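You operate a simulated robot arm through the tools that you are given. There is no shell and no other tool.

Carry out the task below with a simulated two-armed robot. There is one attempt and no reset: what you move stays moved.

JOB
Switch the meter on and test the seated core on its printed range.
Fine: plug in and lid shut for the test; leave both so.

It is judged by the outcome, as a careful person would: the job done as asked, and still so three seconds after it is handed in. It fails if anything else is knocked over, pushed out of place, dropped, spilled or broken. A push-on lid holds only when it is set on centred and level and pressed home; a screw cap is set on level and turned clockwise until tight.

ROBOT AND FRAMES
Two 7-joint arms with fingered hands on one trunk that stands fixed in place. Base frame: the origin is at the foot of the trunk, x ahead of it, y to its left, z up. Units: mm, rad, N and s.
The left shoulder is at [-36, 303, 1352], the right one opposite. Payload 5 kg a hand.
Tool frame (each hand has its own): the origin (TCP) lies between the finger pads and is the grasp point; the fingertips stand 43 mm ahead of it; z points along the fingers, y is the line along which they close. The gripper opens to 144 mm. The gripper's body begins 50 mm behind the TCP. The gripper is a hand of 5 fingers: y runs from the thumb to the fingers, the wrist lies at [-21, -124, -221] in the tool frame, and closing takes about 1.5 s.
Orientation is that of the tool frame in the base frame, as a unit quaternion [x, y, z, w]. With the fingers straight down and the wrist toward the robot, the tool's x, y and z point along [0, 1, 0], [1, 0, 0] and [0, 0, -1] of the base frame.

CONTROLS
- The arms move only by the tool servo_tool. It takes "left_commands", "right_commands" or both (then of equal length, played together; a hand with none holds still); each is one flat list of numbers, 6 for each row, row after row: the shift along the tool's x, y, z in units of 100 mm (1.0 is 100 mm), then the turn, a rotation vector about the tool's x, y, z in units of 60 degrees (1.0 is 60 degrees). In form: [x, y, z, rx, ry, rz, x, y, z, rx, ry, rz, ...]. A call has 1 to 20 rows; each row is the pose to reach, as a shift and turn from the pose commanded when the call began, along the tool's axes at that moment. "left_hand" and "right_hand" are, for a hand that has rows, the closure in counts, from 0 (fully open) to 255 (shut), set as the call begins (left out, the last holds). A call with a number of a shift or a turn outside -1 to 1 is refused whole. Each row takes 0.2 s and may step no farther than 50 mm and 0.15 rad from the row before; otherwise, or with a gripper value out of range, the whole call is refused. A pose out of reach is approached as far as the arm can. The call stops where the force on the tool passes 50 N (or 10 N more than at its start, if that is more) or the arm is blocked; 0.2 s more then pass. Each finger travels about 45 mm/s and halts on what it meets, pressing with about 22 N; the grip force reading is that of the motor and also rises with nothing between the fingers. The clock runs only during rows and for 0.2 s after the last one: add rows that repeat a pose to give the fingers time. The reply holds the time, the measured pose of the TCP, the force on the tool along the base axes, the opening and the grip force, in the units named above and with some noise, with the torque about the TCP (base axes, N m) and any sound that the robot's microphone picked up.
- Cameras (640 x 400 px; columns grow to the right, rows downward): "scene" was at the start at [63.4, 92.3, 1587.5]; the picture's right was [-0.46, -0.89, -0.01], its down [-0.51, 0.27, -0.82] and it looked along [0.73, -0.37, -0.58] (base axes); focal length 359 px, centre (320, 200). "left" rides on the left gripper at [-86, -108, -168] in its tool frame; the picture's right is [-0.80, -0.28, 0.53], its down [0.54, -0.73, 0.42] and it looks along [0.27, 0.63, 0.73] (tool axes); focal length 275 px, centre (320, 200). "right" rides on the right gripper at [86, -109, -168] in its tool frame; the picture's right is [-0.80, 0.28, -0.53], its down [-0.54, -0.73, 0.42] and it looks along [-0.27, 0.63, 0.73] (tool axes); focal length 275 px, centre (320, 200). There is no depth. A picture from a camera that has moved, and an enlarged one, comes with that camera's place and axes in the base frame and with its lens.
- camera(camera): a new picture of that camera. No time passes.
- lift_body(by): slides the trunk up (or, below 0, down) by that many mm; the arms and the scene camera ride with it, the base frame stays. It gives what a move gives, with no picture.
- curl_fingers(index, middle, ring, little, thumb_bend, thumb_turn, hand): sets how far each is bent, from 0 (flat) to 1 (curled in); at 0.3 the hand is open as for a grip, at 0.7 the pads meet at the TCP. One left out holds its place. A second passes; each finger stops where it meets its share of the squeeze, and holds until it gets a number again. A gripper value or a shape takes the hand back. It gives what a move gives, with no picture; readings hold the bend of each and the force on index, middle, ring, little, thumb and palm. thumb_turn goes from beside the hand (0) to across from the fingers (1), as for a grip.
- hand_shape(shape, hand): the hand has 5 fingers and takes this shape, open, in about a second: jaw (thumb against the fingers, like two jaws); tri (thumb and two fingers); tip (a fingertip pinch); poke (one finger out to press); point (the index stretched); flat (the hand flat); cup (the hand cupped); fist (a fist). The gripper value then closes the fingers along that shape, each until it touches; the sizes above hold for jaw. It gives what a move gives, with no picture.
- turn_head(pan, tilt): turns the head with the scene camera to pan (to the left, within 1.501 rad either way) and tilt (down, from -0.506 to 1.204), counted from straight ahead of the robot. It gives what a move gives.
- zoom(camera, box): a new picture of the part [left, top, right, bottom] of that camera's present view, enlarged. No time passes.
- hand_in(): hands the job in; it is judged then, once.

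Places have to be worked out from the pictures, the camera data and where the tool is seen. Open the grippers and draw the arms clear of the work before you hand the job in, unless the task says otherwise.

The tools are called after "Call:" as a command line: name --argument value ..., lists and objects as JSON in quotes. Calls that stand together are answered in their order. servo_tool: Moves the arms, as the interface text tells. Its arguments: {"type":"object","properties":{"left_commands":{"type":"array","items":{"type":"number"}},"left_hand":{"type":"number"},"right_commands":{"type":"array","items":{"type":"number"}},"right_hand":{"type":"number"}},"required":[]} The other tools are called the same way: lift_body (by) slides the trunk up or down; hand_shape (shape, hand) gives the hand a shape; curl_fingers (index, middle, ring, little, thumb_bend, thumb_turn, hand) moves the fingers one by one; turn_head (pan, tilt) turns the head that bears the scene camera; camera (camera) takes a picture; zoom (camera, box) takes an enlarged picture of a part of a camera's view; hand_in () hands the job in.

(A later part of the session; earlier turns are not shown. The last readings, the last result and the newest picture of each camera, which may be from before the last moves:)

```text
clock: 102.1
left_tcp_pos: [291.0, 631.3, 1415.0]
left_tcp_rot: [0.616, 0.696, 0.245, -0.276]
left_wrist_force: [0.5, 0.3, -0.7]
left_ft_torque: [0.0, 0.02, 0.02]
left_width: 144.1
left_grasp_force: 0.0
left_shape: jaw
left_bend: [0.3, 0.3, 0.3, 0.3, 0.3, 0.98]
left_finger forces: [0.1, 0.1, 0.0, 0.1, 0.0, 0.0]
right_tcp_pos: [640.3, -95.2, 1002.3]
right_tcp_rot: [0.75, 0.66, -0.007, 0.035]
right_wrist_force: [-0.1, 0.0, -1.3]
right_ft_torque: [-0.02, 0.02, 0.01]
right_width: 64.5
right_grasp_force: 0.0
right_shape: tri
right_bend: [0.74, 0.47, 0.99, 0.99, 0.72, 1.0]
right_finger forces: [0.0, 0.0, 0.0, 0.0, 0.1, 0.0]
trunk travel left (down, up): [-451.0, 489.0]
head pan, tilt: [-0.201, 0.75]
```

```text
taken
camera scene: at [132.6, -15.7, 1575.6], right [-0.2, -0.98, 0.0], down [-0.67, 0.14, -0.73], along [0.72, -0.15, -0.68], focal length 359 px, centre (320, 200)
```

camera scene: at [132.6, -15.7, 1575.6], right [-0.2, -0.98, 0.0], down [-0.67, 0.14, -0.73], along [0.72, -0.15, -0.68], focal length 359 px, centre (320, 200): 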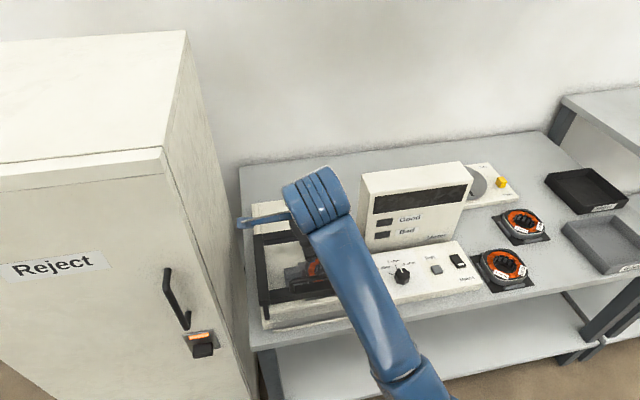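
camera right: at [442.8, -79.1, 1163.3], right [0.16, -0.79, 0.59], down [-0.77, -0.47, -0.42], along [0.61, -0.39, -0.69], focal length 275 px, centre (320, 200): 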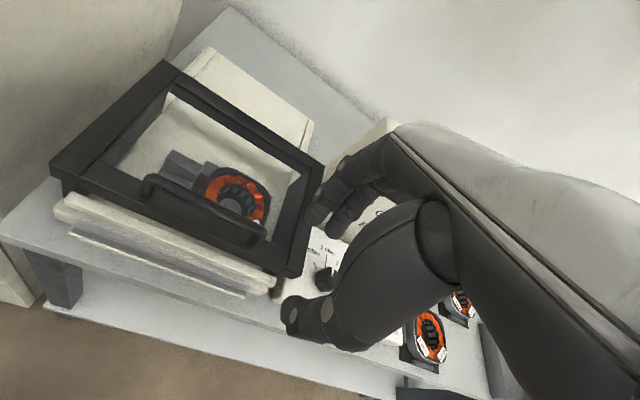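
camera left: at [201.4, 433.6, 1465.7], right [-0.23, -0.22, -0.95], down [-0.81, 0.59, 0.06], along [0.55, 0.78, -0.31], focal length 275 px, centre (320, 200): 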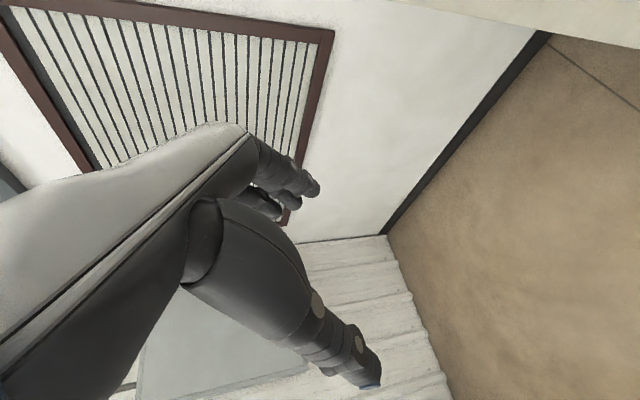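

The arm is free again. I straighten the hand and move right 100 mm at x 640.

Call:
servo_tool --right_commands '[-0.165, 0.02, 0.01, 0.006, 0.009, -0.02, -0.33, 0.04, 0.02, 0.012, 0.019, -0.04, -0.495, 0.062, 0.03, 0.019, 0.028, -0.06, -0.66, 0.083, 0.04, 0.025, 0.037, -0.08, -0.825, 0.104, 0.05, 0.031, 0.047, -0.1, -0.99, 0.125, 0.06, 0.038, 0.056, -0.121]'

Call:
servo_tool --right_commands '[-0.165, 0, 0, 0, 0, 0, -0.33, 0, 0, 0, 0, 0, -0.495, 0, 0, 0, 0, 0, -0.66, 0, 0, 0, 0, 0, -0.825, 0, 0, 0, 0, 0, -0.99, 0, 0, 0, 0, 0]'

Call:
camera --camera "scene"

Call:
camera --camera "right"

```text
clock: 103.5
left_tcp_pos: [290.7, 631.6, 1415.1]
left_tcp_rot: [0.616, 0.695, 0.245, -0.277]
left_wrist_force: [-0.6, -0.4, 0.3]
left_ft_torque: [-0.03, 0.01, -0.03]
left_width: 143.9
left_grasp_force: 0.0
left_shape: jaw
left_bend: [0.3, 0.3, 0.3, 0.3, 0.3, 0.98]
left_finger forces: [0.0, 0.1, 0.0, 0.0, 0.1, 0.0]
right_tcp_pos: [640.5, -134.9, 1001.7]
right_tcp_rot: [0.735, 0.678, -0.005, 0.022]
right_wrist_force: [0.5, -0.2, 0.2]
right_ft_torque: [-0.01, 0.04, 0.0]
right_width: 64.9
right_grasp_force: 0.0
right_shape: tri
right_bend: [0.74, 0.47, 0.99, 0.99, 0.72, 1.0]
right_finger forces: [0.0, 0.1, 0.0, 0.0, 0.0, 0.0]
right hand out of reach, approached as far as the arm can: row 3, 4, 5, 6
trunk travel left (down, up): [-451.0, 489.0]
head pan, tilt: [-0.201, 0.75]
```

```text
clock: 104.9
left_tcp_pos: [291.0, 631.5, 1415.7]
left_tcp_rot: [0.616, 0.695, 0.245, -0.277]
left_wrist_force: [0.2, 0.2, 0.8]
left_ft_torque: [-0.02, 0.0, 0.0]
left_width: 144.0
left_grasp_force: 0.1
left_shape: jaw
left_bend: [0.3, 0.3, 0.3, 0.3, 0.3, 0.98]
left_finger forces: [0.0, 0.0, 0.1, 0.1, 0.1, 0.1]
right_tcp_pos: [630.0, -177.1, 997.2]
right_tcp_rot: [0.751, 0.66, -0.013, 0.037]
right_wrist_force: [-0.9, -0.2, -0.7]
right_ft_torque: [-0.03, 0.02, -0.02]
right_width: 64.8
right_grasp_force: 0.0
right_shape: tri
right_bend: [0.74, 0.47, 0.99, 0.99, 0.72, 1.0]
right_finger forces: [0.0, 0.0, 0.0, 0.0, 0.0, 0.0]
right hand out of reach, approached as far as the arm can: row 1, 2, 3, 4, 5, 6
trunk travel left (down, up): [-451.0, 489.0]
head pan, tilt: [-0.201, 0.75]
```

```text
taken
camera scene: at [132.2, -16.0, 1575.6], right [-0.2, -0.98, 0.0], down [-0.67, 0.14, -0.73], along [0.72, -0.15, -0.68], focal length 359 px, centre (320, 200)
```

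scene: 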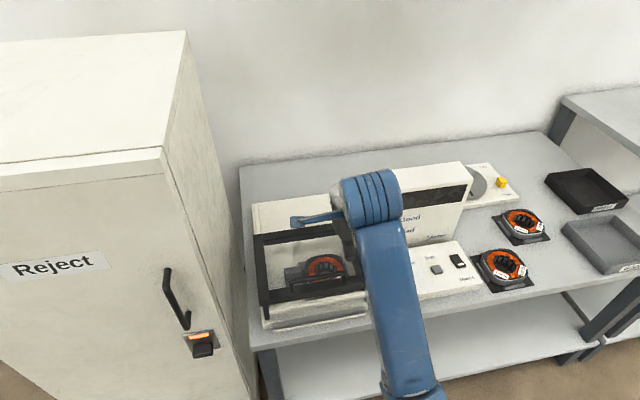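

```text
taken
camera right: at [529.9, -65.7, 1154.0], right [0.16, -0.79, 0.6], down [-0.78, -0.47, -0.41], along [0.61, -0.4, -0.69], focal length 275 px, centre (320, 200)
```

right: 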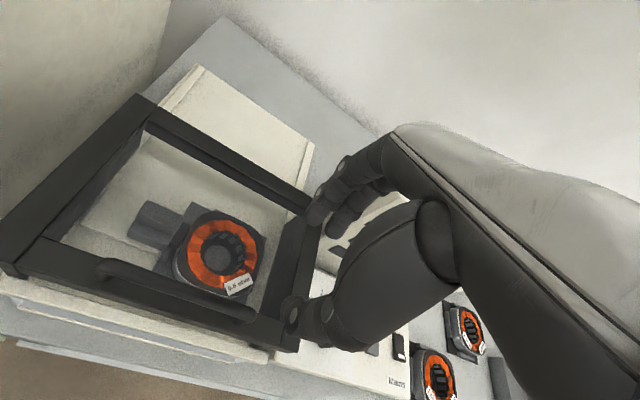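

The shoulder-to-wrist geometry allows moving right only with the hand turned clockwise. The meter controls don't need a particular heading, so I turn the hand about 30 degrees clockwise here and level it.

Call:
servo_tool --right_commands '[0, 0, 0, 0.005, 0.011, 0.083, 0, 0, 0, 0.011, 0.022, 0.167, 0, 0, 0, 0.016, 0.033, 0.25, 0, 0, 0, 0.021, 0.045, 0.333, 0, 0, 0, 0.027, 0.056, 0.417, 0, 0, 0, 0.032, 0.067, 0.5]'

Call:
servo_tool --right_commands '[-0.14, 0.1, 0, 0, 0, 0, -0.27, 0.2, 0, 0, 0, 0, -0.4, 0.3, 0, 0, 0, 0, -0.54, 0.4, 0, 0, 0, 0, -0.67, 0.5, 0, 0, 0, 0, -0.8, 0.6, 0, 0, 0, 0]'

Call:
camera --camera "scene"

```text
clock: 106.3
left_tcp_pos: [290.8, 632.5, 1414.1]
left_tcp_rot: [0.616, 0.695, 0.245, -0.278]
left_wrist_force: [-0.2, -0.6, 0.4]
left_ft_torque: [0.0, 0.0, -0.03]
left_width: 144.0
left_grasp_force: 0.0
left_shape: jaw
left_bend: [0.3, 0.3, 0.3, 0.3, 0.3, 0.98]
left_finger forces: [0.1, 0.1, 0.0, 0.0, 0.0, 0.0]
right_tcp_pos: [629.1, -175.4, 998.7]
right_tcp_rot: [0.896, 0.443, 0.013, 0.002]
right_wrist_force: [-0.3, -0.1, -0.5]
right_ft_torque: [0.0, 0.01, 0.01]
right_width: 64.6
right_grasp_force: 0.1
right_shape: tri
right_bend: [0.74, 0.47, 0.99, 0.99, 0.72, 1.0]
right_finger forces: [0.1, 0.0, 0.0, 0.1, 0.0, 0.1]
trunk travel left (down, up): [-451.0, 489.0]
head pan, tilt: [-0.201, 0.75]
```

```text
clock: 107.7
left_tcp_pos: [290.9, 630.8, 1414.5]
left_tcp_rot: [0.616, 0.695, 0.245, -0.278]
left_wrist_force: [-0.8, 0.3, 0.4]
left_ft_torque: [-0.01, 0.0, 0.01]
left_width: 143.9
left_grasp_force: 0.1
left_shape: jaw
left_bend: [0.3, 0.3, 0.3, 0.3, 0.3, 0.98]
left_finger forces: [0.0, 0.0, 0.1, 0.1, 0.0, 0.0]
right_tcp_pos: [628.9, -275.4, 997.5]
right_tcp_rot: [0.896, 0.444, 0.013, 0.003]
right_wrist_force: [0.4, -0.1, 0.3]
right_ft_torque: [-0.01, 0.02, 0.01]
right_width: 64.5
right_grasp_force: 0.0
right_shape: tri
right_bend: [0.74, 0.47, 0.99, 0.99, 0.72, 1.0]
right_finger forces: [0.0, 0.0, 0.0, 0.0, 0.0, 0.0]
trunk travel left (down, up): [-451.0, 489.0]
head pan, tilt: [-0.201, 0.75]
```

```text
taken
camera scene: at [132.2, -16.7, 1575.6], right [-0.2, -0.98, 0.0], down [-0.67, 0.14, -0.73], along [0.72, -0.15, -0.68], focal length 359 px, centre (320, 200)
```

scene: 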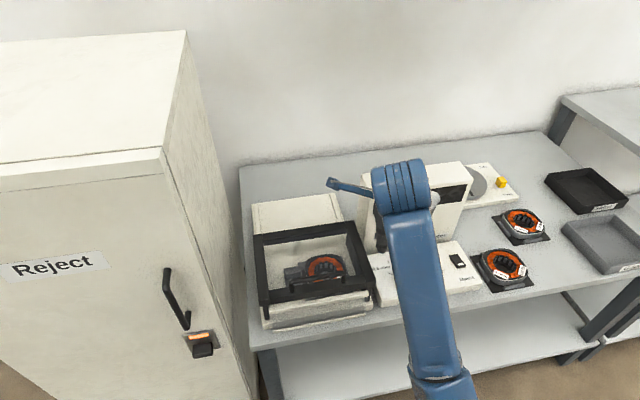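

The hand now moves freely to the right at heading -37 degrees, and the lid is seen shut over core and plug. I go on toward the Mains switch at about [658, -511], coming a little lower.

Call:
servo_tool --right_commands '[-0.1, 0.085, 0.055, 0, 0, 0, -0.19, 0.17, 0.11, 0, 0, 0, -0.29, 0.257, 0.165, 0, 0, 0, -0.39, 0.342, 0.22, 0, 0, 0, -0.49, 0.43, 0.275, 0, 0, 0, -0.583, 0.513, 0.33, 0, 0, 0]'

Call:
hand_shape --hand "right" --shape "poke"

Call:
servo_tool --right_commands '[-0.1, 0.085, 0.055, 0, 0, 0, -0.19, 0.17, 0.11, 0, 0, 0, -0.29, 0.257, 0.165, 0, 0, 0, -0.39, 0.342, 0.22, 0, 0, 0, -0.49, 0.43, 0.275, 0, 0, 0, -0.583, 0.513, 0.33, 0, 0, 0]'

Call:
camera --camera "scene"

Call:
camera --camera "right"

```text
clock: 109.1
left_tcp_pos: [291.2, 631.7, 1415.6]
left_tcp_rot: [0.616, 0.696, 0.245, -0.276]
left_wrist_force: [-0.5, 0.4, 0.0]
left_ft_torque: [0.01, 0.04, -0.04]
left_width: 144.0
left_grasp_force: 0.0
left_shape: jaw
left_bend: [0.3, 0.3, 0.3, 0.3, 0.3, 0.98]
left_finger forces: [0.0, 0.0, 0.1, 0.0, 0.0, 0.1]
right_tcp_pos: [635.8, -355.2, 964.5]
right_tcp_rot: [0.896, 0.444, 0.013, 0.003]
right_wrist_force: [0.4, 0.1, -1.1]
right_ft_torque: [-0.01, -0.03, -0.03]
right_width: 64.8
right_grasp_force: 0.1
right_shape: tri
right_bend: [0.74, 0.47, 0.99, 0.99, 0.72, 1.0]
right_finger forces: [0.0, 0.0, 0.0, 0.0, 0.0, 0.0]
trunk travel left (down, up): [-451.0, 489.0]
head pan, tilt: [-0.201, 0.75]
```

```text
clock: 110.0
left_tcp_pos: [291.6, 631.8, 1414.4]
left_tcp_rot: [0.615, 0.696, 0.245, -0.277]
left_wrist_force: [-1.4, 0.4, 0.1]
left_ft_torque: [0.0, 0.0, -0.02]
left_width: 144.1
left_grasp_force: 0.1
left_shape: jaw
left_bend: [0.3, 0.3, 0.3, 0.3, 0.3, 0.98]
left_finger forces: [0.1, 0.1, 0.0, 0.1, 0.0, 0.0]
right_tcp_pos: [634.9, -353.9, 965.5]
right_tcp_rot: [0.897, 0.443, 0.013, 0.003]
right_wrist_force: [0.6, 0.4, 0.1]
right_ft_torque: [0.03, -0.02, -0.01]
right_width: 0.2
right_grasp_force: 0.0
right_shape: poke
right_bend: [0.7, 0.7, 0.99, 0.99, 1.0, 1.0]
right_finger forces: [0.0, 0.0, 0.0, 0.1, 0.1, 0.0]
trunk travel left (down, up): [-451.0, 489.0]
head pan, tilt: [-0.201, 0.75]
```

```text
clock: 111.4
left_tcp_pos: [290.3, 631.9, 1414.3]
left_tcp_rot: [0.615, 0.696, 0.245, -0.278]
left_wrist_force: [-0.5, -0.1, -0.7]
left_ft_torque: [0.0, 0.03, 0.01]
left_width: 143.8
left_grasp_force: 0.0
left_shape: jaw
left_bend: [0.3, 0.3, 0.3, 0.3, 0.3, 0.98]
left_finger forces: [0.0, 0.1, 0.0, 0.0, 0.1, 0.0]
right_tcp_pos: [639.1, -431.2, 932.1]
right_tcp_rot: [0.896, 0.443, 0.013, 0.002]
right_wrist_force: [-0.2, 0.0, -0.2]
right_ft_torque: [0.01, 0.0, 0.04]
right_width: 0.0
right_grasp_force: 0.1
right_shape: poke
right_bend: [0.7, 0.7, 0.99, 0.99, 1.0, 1.0]
right_finger forces: [0.0, 0.1, 0.0, 0.1, 0.1, 0.0]
trunk travel left (down, up): [-451.0, 489.0]
head pan, tilt: [-0.201, 0.75]
```

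```text
taken
camera scene: at [132.4, -15.9, 1575.6], right [-0.2, -0.98, 0.0], down [-0.67, 0.14, -0.73], along [0.72, -0.15, -0.68], focal length 359 px, centre (320, 200)
```

scene: 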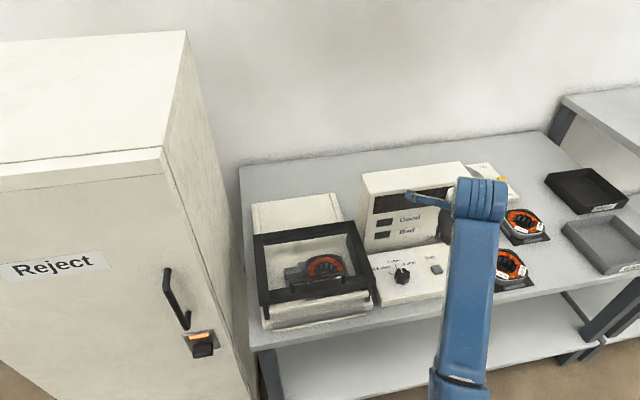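

```text
taken
camera right: at [601.2, -299.1, 1099.4], right [-0.27, -0.81, 0.52], down [-0.9, 0.01, -0.45], along [0.35, -0.59, -0.73], focal length 275 px, centre (320, 200)
```

right: 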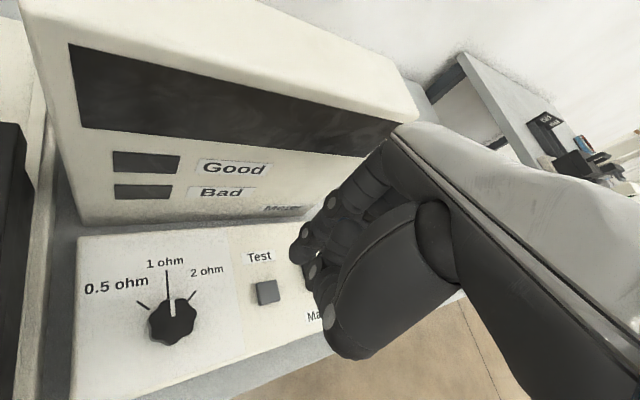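

This view is excellent: the knob points at 1 ohm, the Test button is near [634, -440, 778], the knob top near [629, -337, 792]. I move the hand 110 mm right so its camera sees the Mains rocker.

Call:
servo_tool --right_commands '[-0.146, 0.11, 0, 0, 0, 0, -0.29, 0.22, 0, 0, 0, 0, -0.44, 0.333, 0, 0, 0, 0, -0.58, 0.445, 0, 0, 0, 0, -0.73, 0.556, 0, 0, 0, 0, -0.875, 0.667, 0, 0, 0, 0]'

Call:
camera --camera "right"

Call:
zoom --camera "right" --box '[200, 190, 380, 340]'

Call:
zoom --camera "scene" --box '[400, 230, 500, 310]'

```text
clock: 112.8
left_tcp_pos: [291.0, 631.9, 1415.0]
left_tcp_rot: [0.616, 0.696, 0.245, -0.277]
left_wrist_force: [-0.6, -0.3, -0.5]
left_ft_torque: [0.0, 0.0, 0.0]
left_width: 144.0
left_grasp_force: 0.1
left_shape: jaw
left_bend: [0.3, 0.3, 0.3, 0.3, 0.3, 0.98]
left_finger forces: [0.0, 0.0, 0.1, 0.0, 0.0, 0.1]
right_tcp_pos: [660.8, -505.2, 923.6]
right_tcp_rot: [0.905, 0.424, 0.001, 0.011]
right_wrist_force: [0.6, 0.6, -0.7]
right_ft_torque: [0.0, -0.02, 0.01]
right_width: 0.0
right_grasp_force: 0.1
right_shape: poke
right_bend: [0.7, 0.7, 0.99, 0.99, 1.0, 1.0]
right_finger forces: [0.0, 0.1, 0.1, 0.1, 0.0, 0.0]
right hand out of reach, approached as far as the arm can: row 2, 3, 4, 5, 6
trunk travel left (down, up): [-451.0, 489.0]
head pan, tilt: [-0.201, 0.75]
```

```text
taken
camera right: at [631.5, -365.9, 1087.7], right [-0.3, -0.78, 0.55], down [-0.9, 0.04, -0.43], along [0.32, -0.62, -0.72], focal length 275 px, centre (320, 200)
```

right: 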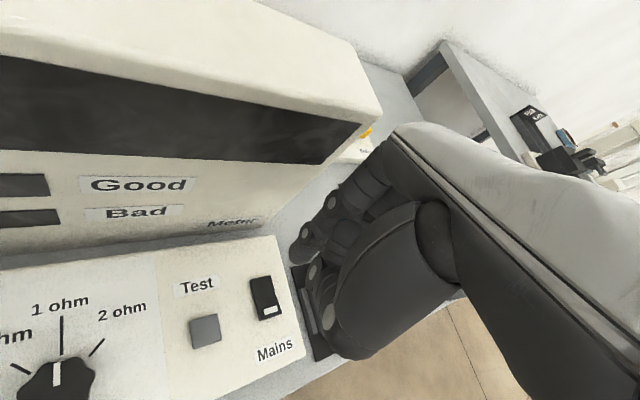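

```text
2.67 times, centred on (290, 265) of right
camera zoom: at [631.5, -365.9, 1087.7], right [-0.3, -0.78, 0.55], down [-0.9, 0.04, -0.43], along [0.32, -0.62, -0.72], focal length 734 px, centre (400, 27)
```

zoom: 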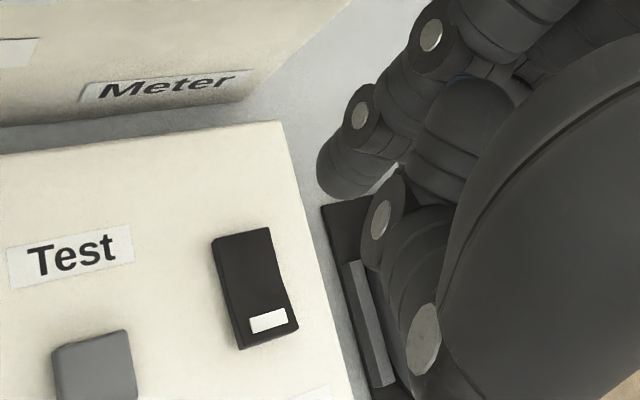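

```text
5.00 times, centred on (450, 270) of scene
camera zoom: at [132.5, -16.3, 1575.6], right [-0.2, -0.98, 0.0], down [-0.67, 0.14, -0.73], along [0.72, -0.15, -0.68], focal length 1793 px, centre (-330, -150)
```

zoom: 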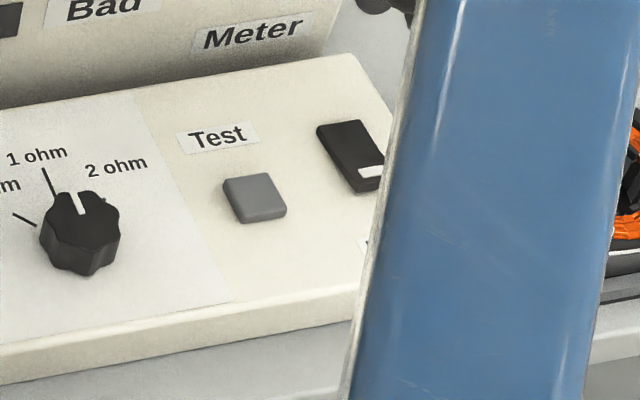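

The rocker's near end, with the white mark at [635, -509, 783], is raised, so pressing that end down switches the meter on. I make a clean single pressing finger: middle, ring and little fully curled first, then the thumb folded over them.

Call:
curl_fingers --hand "right" --thumb_bend 0.3 --index 0.68 --middle 1 --ring 1 --little 1

Call:
curl_fingers --hand "right" --thumb_bend 1

Call:
camera --camera "right"

Call:
zoom --camera "right" --box '[240, 140, 440, 340]'

```text
clock: 113.8
left_tcp_pos: [291.9, 631.9, 1416.8]
left_tcp_rot: [0.615, 0.696, 0.245, -0.277]
left_wrist_force: [0.4, -1.0, 0.9]
left_ft_torque: [-0.02, 0.01, -0.01]
left_width: 144.2
left_grasp_force: 0.1
left_shape: jaw
left_bend: [0.3, 0.3, 0.3, 0.3, 0.3, 0.98]
left_finger forces: [0.0, 0.0, 0.0, 0.0, 0.0, 0.1]
right_tcp_pos: [661.1, -503.9, 923.7]
right_tcp_rot: [0.906, 0.424, 0.002, 0.012]
right_wrist_force: [-0.6, 0.5, -0.6]
right_ft_torque: [-0.02, -0.04, 0.01]
right_width: 81.8
right_grasp_force: 0.2
right_shape: fingers
right_bend: [0.68, 1.0, 1.0, 1.0, 0.3, 1.0]
right_finger forces: [0.1, 0.0, 0.0, 0.0, 0.0, 0.0]
trunk travel left (down, up): [-451.0, 489.0]
head pan, tilt: [-0.201, 0.75]
```

```text
clock: 114.8
left_tcp_pos: [292.0, 631.4, 1416.1]
left_tcp_rot: [0.616, 0.696, 0.245, -0.277]
left_wrist_force: [-0.4, -0.3, -0.2]
left_ft_torque: [-0.02, 0.0, -0.01]
left_width: 144.1
left_grasp_force: 0.1
left_shape: jaw
left_bend: [0.3, 0.3, 0.3, 0.3, 0.3, 0.98]
left_finger forces: [0.1, 0.1, 0.1, 0.0, 0.0, 0.1]
right_tcp_pos: [660.2, -504.0, 923.7]
right_tcp_rot: [0.905, 0.425, 0.002, 0.012]
right_wrist_force: [0.8, -0.1, 0.2]
right_ft_torque: [-0.02, -0.03, 0.03]
right_width: 18.8
right_grasp_force: 0.0
right_shape: fingers
right_bend: [0.51, 1.0, 1.0, 1.0, 0.92, 1.0]
right_finger forces: [0.1, 0.1, 0.1, 0.2, 0.0, 0.1]
trunk travel left (down, up): [-451.0, 489.0]
head pan, tilt: [-0.201, 0.75]
```

```text
taken
camera right: at [631.2, -365.6, 1088.1], right [-0.3, -0.78, 0.55], down [-0.9, 0.04, -0.44], along [0.32, -0.62, -0.72], focal length 275 px, centre (320, 200)
```

right: 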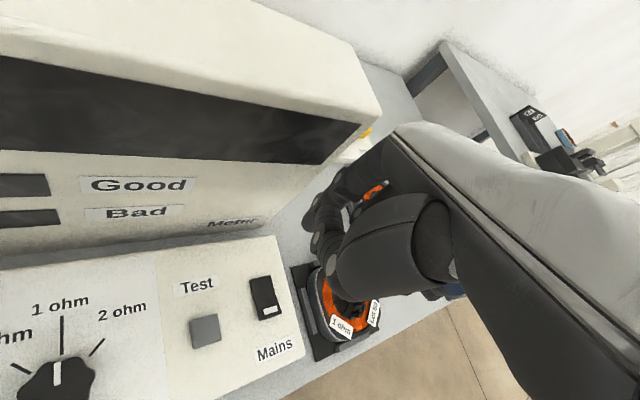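

```text
2.00 times, centred on (340, 240) of right
camera zoom: at [631.2, -365.6, 1088.1], right [-0.3, -0.78, 0.55], down [-0.9, 0.04, -0.44], along [0.32, -0.62, -0.72], focal length 551 px, centre (280, 120)
```

zoom: 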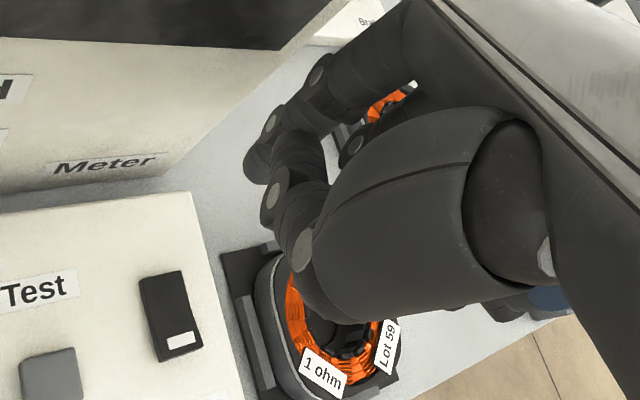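

The thumb pushed the index outward, so this is not ideal. I try the point shape, with the index stretched and the rest folded.

Call:
hand_shape --hand "right" --shape "point"

Call:
camera --camera "right"

Call:
zoom --camera "right" --box '[240, 100, 440, 300]'

Call:
camera --camera "scene"

```text
clock: 115.7
left_tcp_pos: [291.1, 631.8, 1414.0]
left_tcp_rot: [0.616, 0.695, 0.245, -0.277]
left_wrist_force: [0.9, -0.8, -0.2]
left_ft_torque: [-0.02, 0.03, 0.01]
left_width: 144.1
left_grasp_force: 0.0
left_shape: jaw
left_bend: [0.3, 0.3, 0.3, 0.3, 0.3, 0.98]
left_finger forces: [0.1, 0.0, 0.0, 0.0, 0.0, 0.0]
right_tcp_pos: [659.7, -504.8, 922.6]
right_tcp_rot: [0.906, 0.423, 0.002, 0.011]
right_wrist_force: [-6.3, 2.2, -0.7]
right_ft_torque: [0.12, 0.33, -0.1]
right_width: 136.3
right_grasp_force: 0.1
right_shape: point
right_bend: [0.22, 1.0, 1.0, 1.0, 0.98, 0.88]
right_finger forces: [6.7, 0.0, 0.0, 0.0, 0.0, 0.0]
trunk travel left (down, up): [-451.0, 489.0]
head pan, tilt: [-0.201, 0.75]
```

```text
taken
camera right: at [630.5, -365.7, 1088.1], right [-0.3, -0.78, 0.55], down [-0.9, 0.04, -0.43], along [0.32, -0.62, -0.72], focal length 275 px, centre (320, 200)
```

right: 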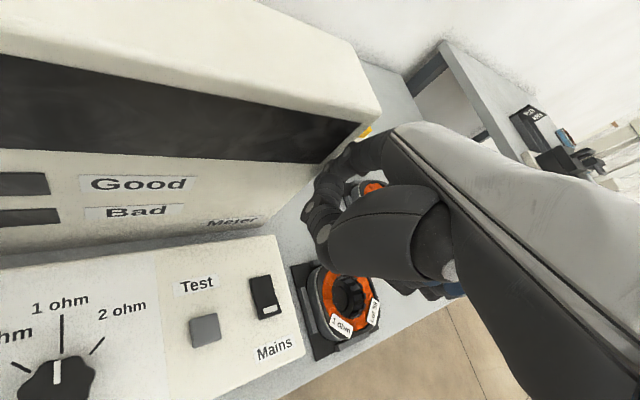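

```text
2.00 times, centred on (340, 200) of right
camera zoom: at [630.5, -365.7, 1088.1], right [-0.3, -0.78, 0.55], down [-0.9, 0.04, -0.43], along [0.32, -0.62, -0.72], focal length 551 px, centre (280, 200)
```

zoom: 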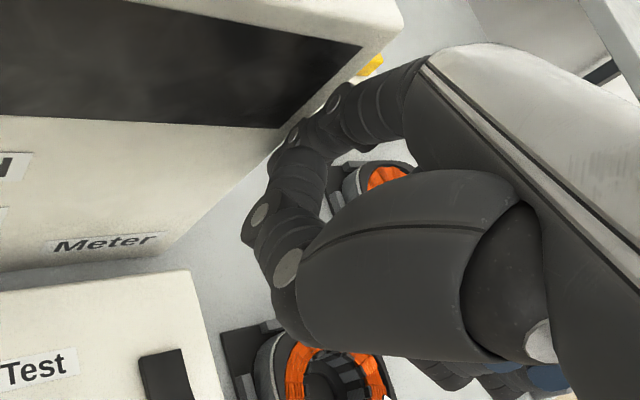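

```text
taken
camera scene: at [131.5, -15.7, 1575.7], right [-0.2, -0.98, 0.0], down [-0.67, 0.14, -0.73], along [0.72, -0.15, -0.68], focal length 359 px, centre (320, 200)
```

scene: 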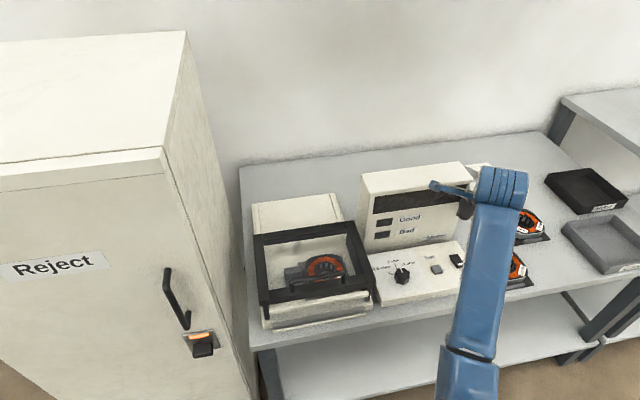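

The stretched index has come to touch the meter's face (6.7 N), so I fold it back at once to the poke shape.

Call:
hand_shape --hand "right" --shape "poke"

Call:
camera --camera "right"

Call:
zoom --camera "scene" --box '[340, 150, 520, 310]'

```text
clock: 116.6
left_tcp_pos: [290.9, 632.7, 1415.6]
left_tcp_rot: [0.616, 0.696, 0.245, -0.277]
left_wrist_force: [-0.1, -0.3, -1.1]
left_ft_torque: [-0.03, 0.04, 0.03]
left_width: 144.1
left_grasp_force: 0.1
left_shape: jaw
left_bend: [0.3, 0.3, 0.3, 0.3, 0.3, 0.98]
left_finger forces: [0.1, 0.0, 0.0, 0.0, 0.1, 0.0]
right_tcp_pos: [661.7, -504.1, 923.5]
right_tcp_rot: [0.906, 0.424, 0.001, 0.011]
right_wrist_force: [-0.7, 0.1, 0.5]
right_ft_torque: [0.0, 0.01, -0.01]
right_width: 0.2
right_grasp_force: 0.1
right_shape: poke
right_bend: [0.7, 0.7, 0.99, 0.99, 1.0, 1.0]
right_finger forces: [0.0, 0.1, 0.0, 0.0, 0.0, 0.1]
trunk travel left (down, up): [-451.0, 489.0]
head pan, tilt: [-0.201, 0.75]
```

```text
taken
camera right: at [631.3, -365.7, 1088.2], right [-0.3, -0.78, 0.55], down [-0.9, 0.04, -0.44], along [0.32, -0.62, -0.72], focal length 275 px, centre (320, 200)
```

right: 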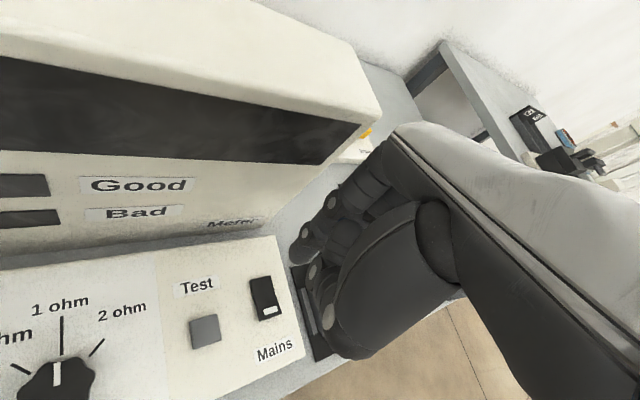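

```text
2.50 times, centred on (430, 230) of scene
camera zoom: at [132.2, -15.9, 1575.6], right [-0.2, -0.98, 0.0], down [-0.67, 0.14, -0.73], along [0.72, -0.15, -0.68], focal length 897 px, centre (45, 125)
```

zoom: 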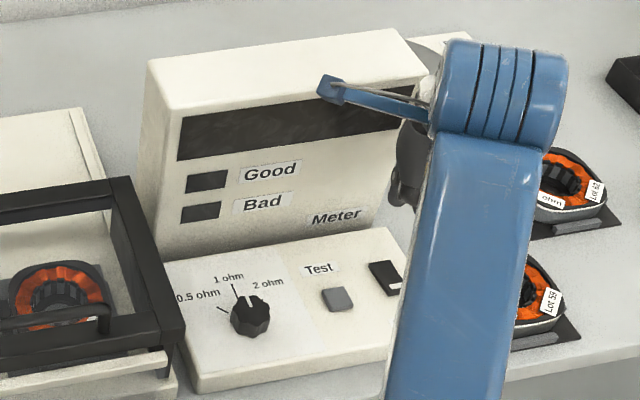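

The meter did not move. In the poke shape the index tip stands about 10 mm below the others, good for pressing; I bring it above the rocker's near end: TCP to about [627, -517, 855].

Call:
servo_tool --right_commands '[-0.06, -0.035, 0.1, 0, 0, 0, -0.12, -0.07, 0.22, 0, 0, 0, -0.18, -0.1, 0.34, 0, 0, 0, -0.24, -0.14, 0.46, 0, 0, 0, -0.32, -0.186, 0.58, 0, 0, 0, -0.32, -0.186, 0.68, 0, 0, 0]'

Call:
camera --camera "right"

Call:
zoom --camera "right" --box '[220, 180, 380, 340]'

```text
clock: 118.0
left_tcp_pos: [290.8, 631.0, 1415.0]
left_tcp_rot: [0.616, 0.696, 0.245, -0.277]
left_wrist_force: [0.2, 0.2, 0.4]
left_ft_torque: [0.03, -0.02, -0.05]
left_width: 144.0
left_grasp_force: 0.1
left_shape: jaw
left_bend: [0.3, 0.3, 0.3, 0.3, 0.3, 0.98]
left_finger forces: [0.0, 0.0, 0.0, 0.0, 0.1, 0.0]
right_tcp_pos: [632.2, -506.9, 857.2]
right_tcp_rot: [0.908, 0.419, -0.002, 0.015]
right_wrist_force: [0.3, 1.0, 0.9]
right_ft_torque: [-0.02, 0.03, 0.0]
right_width: 0.0
right_grasp_force: 0.1
right_shape: poke
right_bend: [0.7, 0.7, 0.99, 0.99, 1.0, 1.0]
right_finger forces: [0.1, 0.0, 0.0, 0.0, 0.1, 0.0]
right hand out of reach, approached as far as the arm can: row 3, 4, 5, 6
trunk travel left (down, up): [-451.0, 489.0]
head pan, tilt: [-0.201, 0.75]
```

```text
taken
camera right: at [605.1, -366.0, 1020.7], right [-0.31, -0.77, 0.56], down [-0.9, 0.05, -0.43], along [0.31, -0.63, -0.71], focal length 275 px, centre (320, 200)
```

right: 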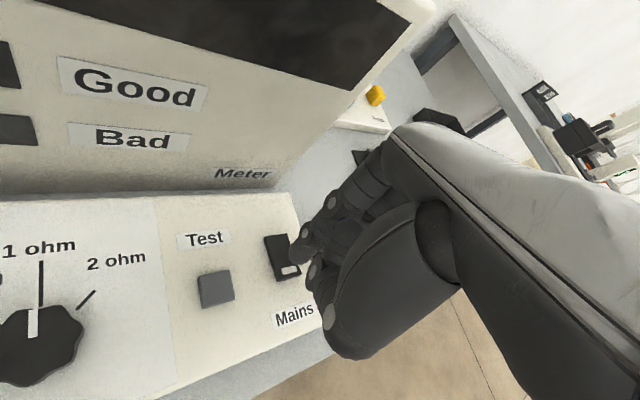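

```text
2.50 times, centred on (300, 260) of right
camera zoom: at [605.1, -366.0, 1020.7], right [-0.31, -0.77, 0.56], down [-0.9, 0.05, -0.43], along [0.31, -0.63, -0.71], focal length 688 px, centre (370, 50)
```

zoom: 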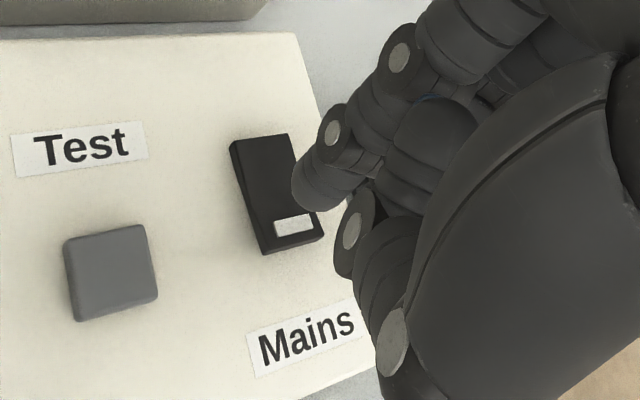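

The index tip is right beside the rocker and projects about 4 mm too far ahead and 9 mm too far left of the white mark. I shift accordingly, turning 10 degrees more clockwise to stay in reach, and lower 18 mm.

Call:
servo_tool --right_commands '[-0.03, 0.005, 0.03, 0, 0, 0.04, -0.06, 0.01, 0.06, 0, 0, 0.085, -0.09, 0.015, 0.12, 0, 0, 0.13, -0.106, 0.016, 0.18, 0, 0, 0.17]'

Call:
camera --camera "right"

Call:
zoom --camera "right" --box '[220, 180, 380, 340]'

```text
clock: 119.0
left_tcp_pos: [289.6, 632.6, 1414.5]
left_tcp_rot: [0.616, 0.696, 0.245, -0.277]
left_wrist_force: [-0.3, 0.0, 0.5]
left_ft_torque: [-0.02, -0.03, -0.03]
left_width: 143.7
left_grasp_force: 0.1
left_shape: jaw
left_bend: [0.3, 0.3, 0.3, 0.3, 0.3, 0.98]
left_finger forces: [0.0, 0.0, 0.0, 0.0, 0.1, 0.0]
right_tcp_pos: [627.0, -517.4, 840.7]
right_tcp_rot: [0.94, 0.341, 0.003, 0.01]
right_wrist_force: [0.6, 0.4, 0.7]
right_ft_torque: [0.0, -0.04, 0.03]
right_width: 0.1
right_grasp_force: 0.1
right_shape: poke
right_bend: [0.7, 0.7, 0.99, 0.99, 1.0, 1.0]
right_finger forces: [0.0, 0.1, 0.1, 0.0, 0.0, 0.0]
trunk travel left (down, up): [-451.0, 489.0]
head pan, tilt: [-0.201, 0.75]
```

```text
taken
camera right: at [621.8, -375.8, 1006.2], right [-0.44, -0.72, 0.54], down [-0.88, 0.2, -0.44], along [0.21, -0.67, -0.72], focal length 275 px, centre (320, 200)
```

right: 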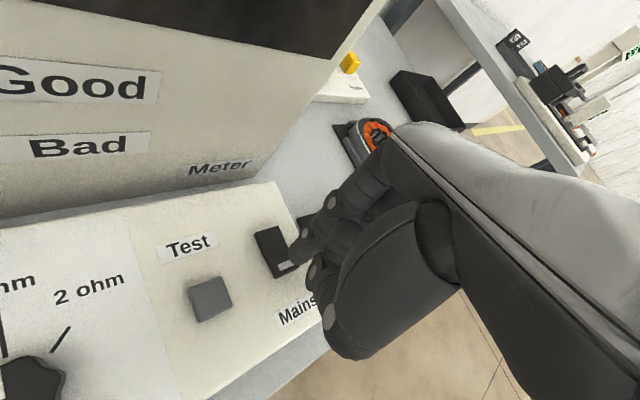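

```text
2.50 times, centred on (300, 260) of right
camera zoom: at [621.8, -375.8, 1006.2], right [-0.44, -0.72, 0.54], down [-0.88, 0.2, -0.44], along [0.21, -0.67, -0.72], focal length 688 px, centre (370, 50)
```

zoom: 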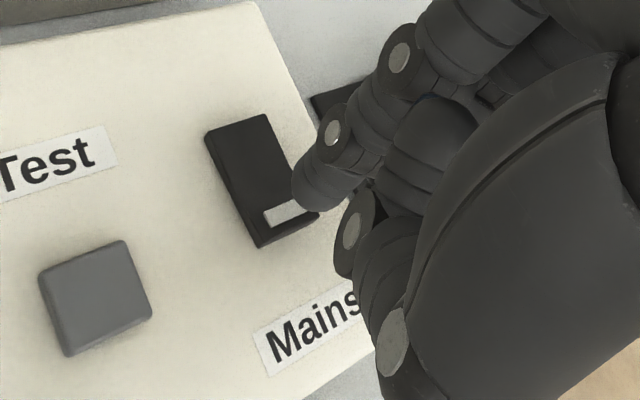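

The fingertip now projects right onto the white mark. I lower it and press the near end down, up to 7 mm past contact.

Call:
servo_tool --right_commands '[0, 0, 0.08, 0, 0, 0, 0, 0, 0.15, 0, 0, 0, 0, 0, 0.19, 0, 0, 0, 0, 0, 0.22, 0, 0, 0, 0, 0, 0.25, 0, 0, 0, 0, 0, 0.26, 0, 0, 0]'

Call:
camera --camera "right"

Call:
zoom --camera "right" --box '[220, 180, 380, 340]'

Call:
camera --camera "scene"

```text
clock: 120.5
left_tcp_pos: [290.3, 633.2, 1413.9]
left_tcp_rot: [0.616, 0.695, 0.245, -0.277]
left_wrist_force: [0.9, -0.6, 0.4]
left_ft_torque: [0.03, 0.05, -0.02]
left_width: 144.2
left_grasp_force: 0.0
left_shape: jaw
left_bend: [0.3, 0.3, 0.3, 0.3, 0.3, 0.98]
left_finger forces: [0.0, 0.0, 0.0, 0.0, 0.0, 0.0]
right_tcp_pos: [630.7, -518.4, 823.3]
right_tcp_rot: [0.94, 0.342, 0.009, 0.018]
right_wrist_force: [-8.9, 5.0, 25.0]
right_ft_torque: [0.35, 0.19, 0.07]
right_width: 0.0
right_grasp_force: 0.1
right_shape: poke
right_bend: [0.7, 0.7, 0.99, 0.99, 1.0, 1.0]
right_finger forces: [25.4, 0.0, 0.0, 0.0, 0.1, 0.0]
trunk travel left (down, up): [-451.0, 489.0]
head pan, tilt: [-0.201, 0.75]
stopped in row 6 (right hand): the force on the tool passed its limit at 52 N (the readings are from after the stop); the commanded pose is now the measured one
```

```text
taken
camera right: at [623.4, -376.0, 987.4], right [-0.44, -0.71, 0.54], down [-0.87, 0.2, -0.45], along [0.22, -0.67, -0.71], focal length 275 px, centre (320, 200)
```

right: 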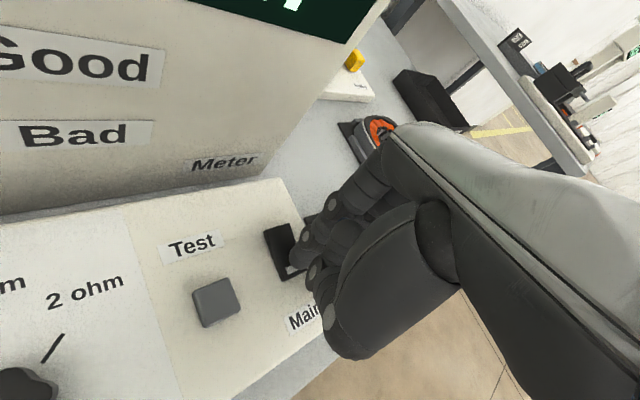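

```text
2.50 times, centred on (300, 260) of right
camera zoom: at [623.4, -376.0, 987.4], right [-0.44, -0.71, 0.54], down [-0.87, 0.2, -0.45], along [0.22, -0.67, -0.71], focal length 688 px, centre (370, 50)
```

zoom: 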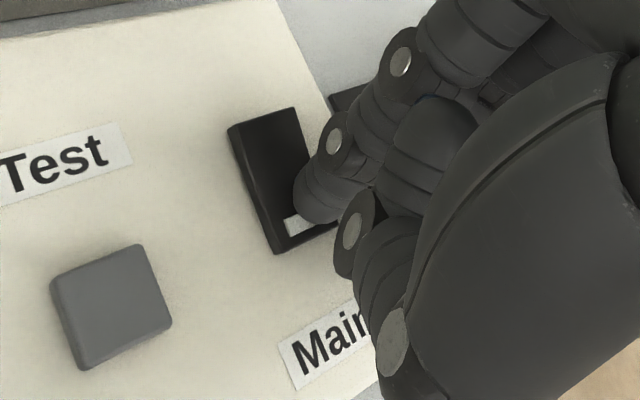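

```text
taken
camera scene: at [130.8, -15.0, 1575.4], right [-0.2, -0.98, 0.0], down [-0.67, 0.14, -0.73], along [0.72, -0.15, -0.68], focal length 359 px, centre (320, 200)
```

scene: 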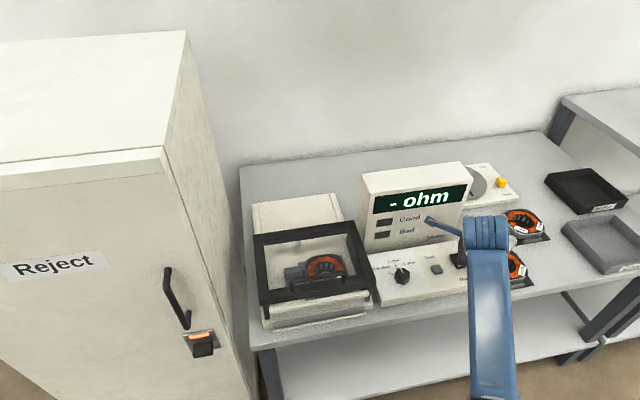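

The display lights up with "- ohm": the meter is on. I lift the finger off straight up.

Call:
servo_tool --right_commands '[0, 0, -0.06, 0, 0, 0, 0, 0, -0.14, 0, 0, 0, 0, 0, -0.26, 0, 0, 0, 0, 0, -0.4, 0, 0, 0, 0, 0, -0.55, 0, 0, 0, 0, 0, -0.7, 0, 0, 0]'

Call:
camera --camera "right"

Call:
camera --camera "scene"

```text
clock: 121.9
left_tcp_pos: [291.2, 631.6, 1416.0]
left_tcp_rot: [0.616, 0.696, 0.246, -0.277]
left_wrist_force: [-0.4, -0.4, 0.4]
left_ft_torque: [0.02, 0.0, 0.0]
left_width: 144.0
left_grasp_force: 0.1
left_shape: jaw
left_bend: [0.3, 0.3, 0.3, 0.3, 0.3, 0.98]
left_finger forces: [0.0, 0.1, 0.0, 0.1, 0.0, 0.1]
right_tcp_pos: [629.6, -518.4, 891.9]
right_tcp_rot: [0.94, 0.341, 0.007, 0.016]
right_wrist_force: [0.2, -1.1, -0.5]
right_ft_torque: [0.01, 0.01, 0.01]
right_width: 0.1
right_grasp_force: 0.0
right_shape: poke
right_bend: [0.7, 0.7, 0.99, 0.99, 1.0, 1.0]
right_finger forces: [0.1, 0.0, 0.0, 0.1, 0.0, 0.0]
trunk travel left (down, up): [-451.0, 489.0]
head pan, tilt: [-0.201, 0.75]
```

```text
taken
camera right: at [622.4, -375.6, 1055.2], right [-0.44, -0.71, 0.54], down [-0.87, 0.2, -0.45], along [0.21, -0.67, -0.71], focal length 275 px, centre (320, 200)
```

right: 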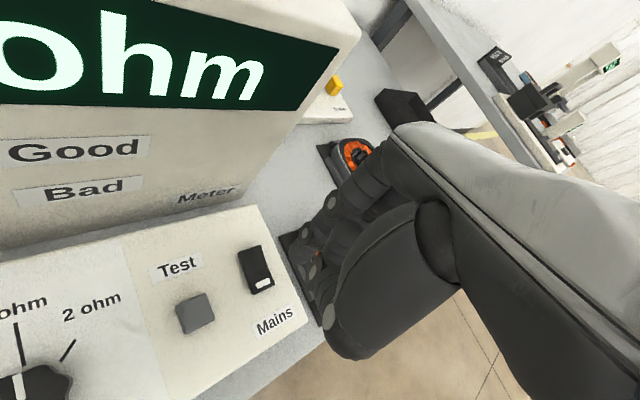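

```text
taken
camera scene: at [131.9, -15.4, 1575.6], right [-0.2, -0.98, 0.0], down [-0.67, 0.14, -0.73], along [0.72, -0.15, -0.68], focal length 359 px, centre (320, 200)
```

scene: 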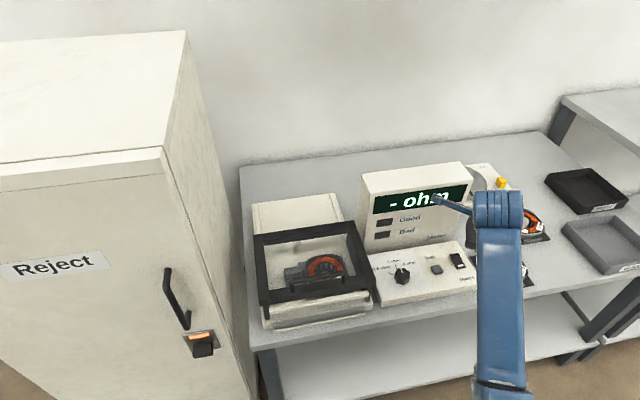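

The meter stays on. Now the knob: it has to turn 45 degrees to the left (counter-clockwise from above), so I move above it in two steps, turning the hand a further 25 degrees clockwise to leave room for that sweep.

Call:
servo_tool --right_commands '[0.097, -0.115, -0.06, 0, 0, 0, 0.194, -0.23, -0.12, 0, 0, 0, 0.29, -0.346, -0.18, 0, 0, 0, 0.388, -0.46, -0.24, 0, 0, 0, 0.485, -0.577, -0.3, 0, 0, 0, 0.582, -0.693, -0.38, 0, 0, 0]'

Call:
servo_tool --right_commands '[0.097, -0.115, 0, 0, 0, 0.07, 0.194, -0.23, 0, 0, 0, 0.14, 0.29, -0.346, 0, 0, 0, 0.21, 0.388, -0.46, 0, 0, 0, 0.28, 0.485, -0.577, 0, 0, 0, 0.35, 0.582, -0.693, 0, 0, 0, 0.42]'

Call:
hand_shape --hand "right" --shape "tri"

Call:
camera --camera "right"

Call:
camera --camera "scene"

```text
clock: 123.3
left_tcp_pos: [291.5, 632.6, 1415.2]
left_tcp_rot: [0.616, 0.696, 0.245, -0.277]
left_wrist_force: [-0.2, -0.4, 0.0]
left_ft_torque: [0.01, 0.01, 0.0]
left_width: 144.0
left_grasp_force: 0.0
left_shape: jaw
left_bend: [0.3, 0.3, 0.3, 0.3, 0.3, 0.98]
left_finger forces: [0.0, 0.0, 0.0, 0.0, 0.0, 0.0]
right_tcp_pos: [629.3, -426.4, 926.5]
right_tcp_rot: [0.94, 0.342, 0.006, 0.016]
right_wrist_force: [-0.8, -0.1, -0.2]
right_ft_torque: [0.02, -0.01, 0.03]
right_width: 0.0
right_grasp_force: 0.0
right_shape: poke
right_bend: [0.7, 0.7, 0.99, 0.99, 1.0, 1.0]
right_finger forces: [0.1, 0.0, 0.0, 0.1, 0.0, 0.0]
trunk travel left (down, up): [-451.0, 489.0]
head pan, tilt: [-0.201, 0.75]
```

```text
clock: 124.7
left_tcp_pos: [290.9, 632.8, 1415.8]
left_tcp_rot: [0.616, 0.696, 0.244, -0.277]
left_wrist_force: [0.6, 1.4, -0.3]
left_ft_torque: [-0.02, 0.02, 0.01]
left_width: 143.8
left_grasp_force: 0.0
left_shape: jaw
left_bend: [0.3, 0.3, 0.3, 0.3, 0.3, 0.98]
left_finger forces: [0.1, 0.1, 0.0, 0.0, 0.1, 0.1]
right_tcp_pos: [629.5, -334.3, 924.6]
right_tcp_rot: [0.992, 0.128, 0.01, 0.014]
right_wrist_force: [0.2, 0.2, -0.2]
right_ft_torque: [0.01, 0.01, -0.04]
right_width: 0.2
right_grasp_force: 0.1
right_shape: poke
right_bend: [0.7, 0.7, 0.99, 0.99, 1.0, 1.0]
right_finger forces: [0.0, 0.1, 0.1, 0.0, 0.0, 0.0]
trunk travel left (down, up): [-451.0, 489.0]
head pan, tilt: [-0.201, 0.75]
```

```text
clock: 125.6
left_tcp_pos: [291.2, 630.6, 1414.5]
left_tcp_rot: [0.616, 0.696, 0.244, -0.277]
left_wrist_force: [-0.9, -0.1, 0.1]
left_ft_torque: [-0.01, 0.02, 0.03]
left_width: 144.0
left_grasp_force: 0.0
left_shape: jaw
left_bend: [0.3, 0.3, 0.3, 0.3, 0.3, 0.98]
left_finger forces: [0.1, 0.0, 0.0, 0.1, 0.1, 0.0]
right_tcp_pos: [628.6, -335.7, 922.0]
right_tcp_rot: [0.991, 0.13, 0.009, 0.015]
right_wrist_force: [0.3, 0.0, -0.5]
right_ft_torque: [0.03, 0.02, -0.02]
right_width: 143.9
right_grasp_force: 0.1
right_shape: tri
right_bend: [0.3, 0.3, 0.99, 0.99, 0.3, 0.98]
right_finger forces: [0.1, 0.0, 0.0, 0.0, 0.1, 0.0]
trunk travel left (down, up): [-451.0, 489.0]
head pan, tilt: [-0.201, 0.75]
```

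```text
taken
camera right: at [681.6, -204.0, 1088.6], right [-0.71, -0.46, 0.53], down [-0.7, 0.55, -0.45], along [-0.08, -0.69, -0.72], focal length 275 px, centre (320, 200)
```

right: 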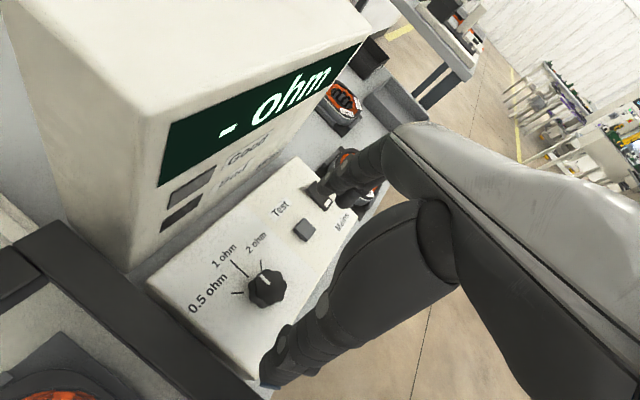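

```text
taken
camera scene: at [132.2, -15.9, 1575.6], right [-0.2, -0.98, 0.0], down [-0.67, 0.14, -0.73], along [0.72, -0.15, -0.68], focal length 359 px, centre (320, 200)
```

scene: 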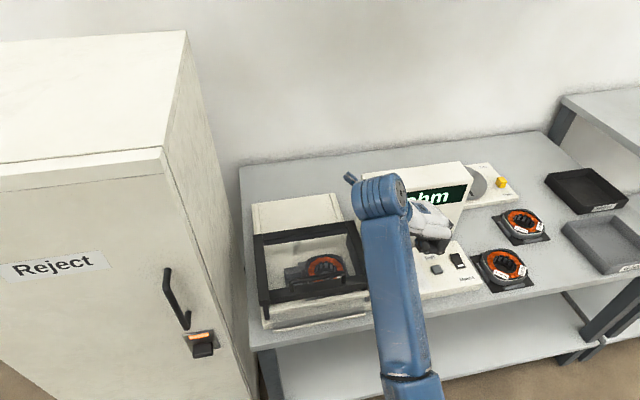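

Directly above the knob at heading -75 degrees with no reach problem. I level the hand, set the opening to about 70 mm and lower to z 850 to check the centring.

Call:
servo_tool --right_commands '[0, 0.005, 0.12, 0.008, -0.003, 0, 0, 0.01, 0.24, 0.015, -0.007, 0, 0, 0.018, 0.36, 0.023, -0.01, 0, 0, 0.018, 0.48, 0.031, -0.013, 0, 0, 0.018, 0.6, 0.031, -0.013, 0, 0, 0.018, 0.72, 0.031, -0.013, 0]' --right_hand 130

Call:
camera --camera "right"

Call:
zoom --camera "right" --box '[220, 180, 400, 360]'

```text
clock: 127.0
left_tcp_pos: [291.1, 631.2, 1415.8]
left_tcp_rot: [0.616, 0.696, 0.245, -0.277]
left_wrist_force: [0.0, 0.3, 0.4]
left_ft_torque: [-0.02, 0.02, 0.02]
left_width: 144.0
left_grasp_force: 0.2
left_shape: jaw
left_bend: [0.3, 0.3, 0.3, 0.3, 0.3, 0.98]
left_finger forces: [0.1, 0.0, 0.0, 0.0, 0.0, 0.0]
right_tcp_pos: [631.0, -339.7, 851.0]
right_tcp_rot: [0.992, 0.128, 0.001, 0.0]
right_wrist_force: [0.3, -0.1, 0.2]
right_ft_torque: [0.03, 0.02, 0.02]
right_width: 71.3
right_grasp_force: 0.1
right_shape: tri
right_bend: [0.74, 0.45, 0.99, 0.99, 0.71, 1.0]
right_finger forces: [0.0, 0.1, 0.0, 0.1, 0.0, 0.1]
trunk travel left (down, up): [-451.0, 489.0]
head pan, tilt: [-0.201, 0.75]
```

```text
taken
camera right: at [687.4, -213.4, 1020.1], right [-0.7, -0.48, 0.53], down [-0.71, 0.56, -0.42], along [-0.1, -0.67, -0.73], focal length 275 px, centre (320, 200)
```

right: 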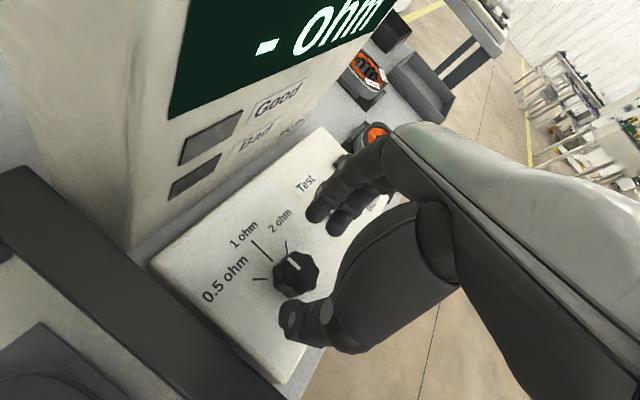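

```text
2.22 times, centred on (310, 270) of right
camera zoom: at [687.4, -213.4, 1020.1], right [-0.7, -0.48, 0.53], down [-0.71, 0.56, -0.42], along [-0.1, -0.67, -0.73], focal length 612 px, centre (342, 44)
```

zoom: 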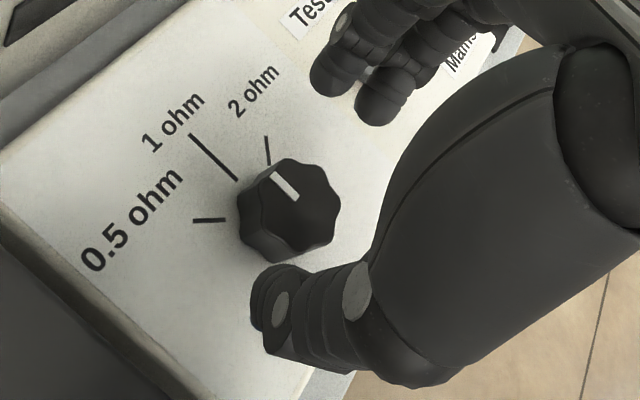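

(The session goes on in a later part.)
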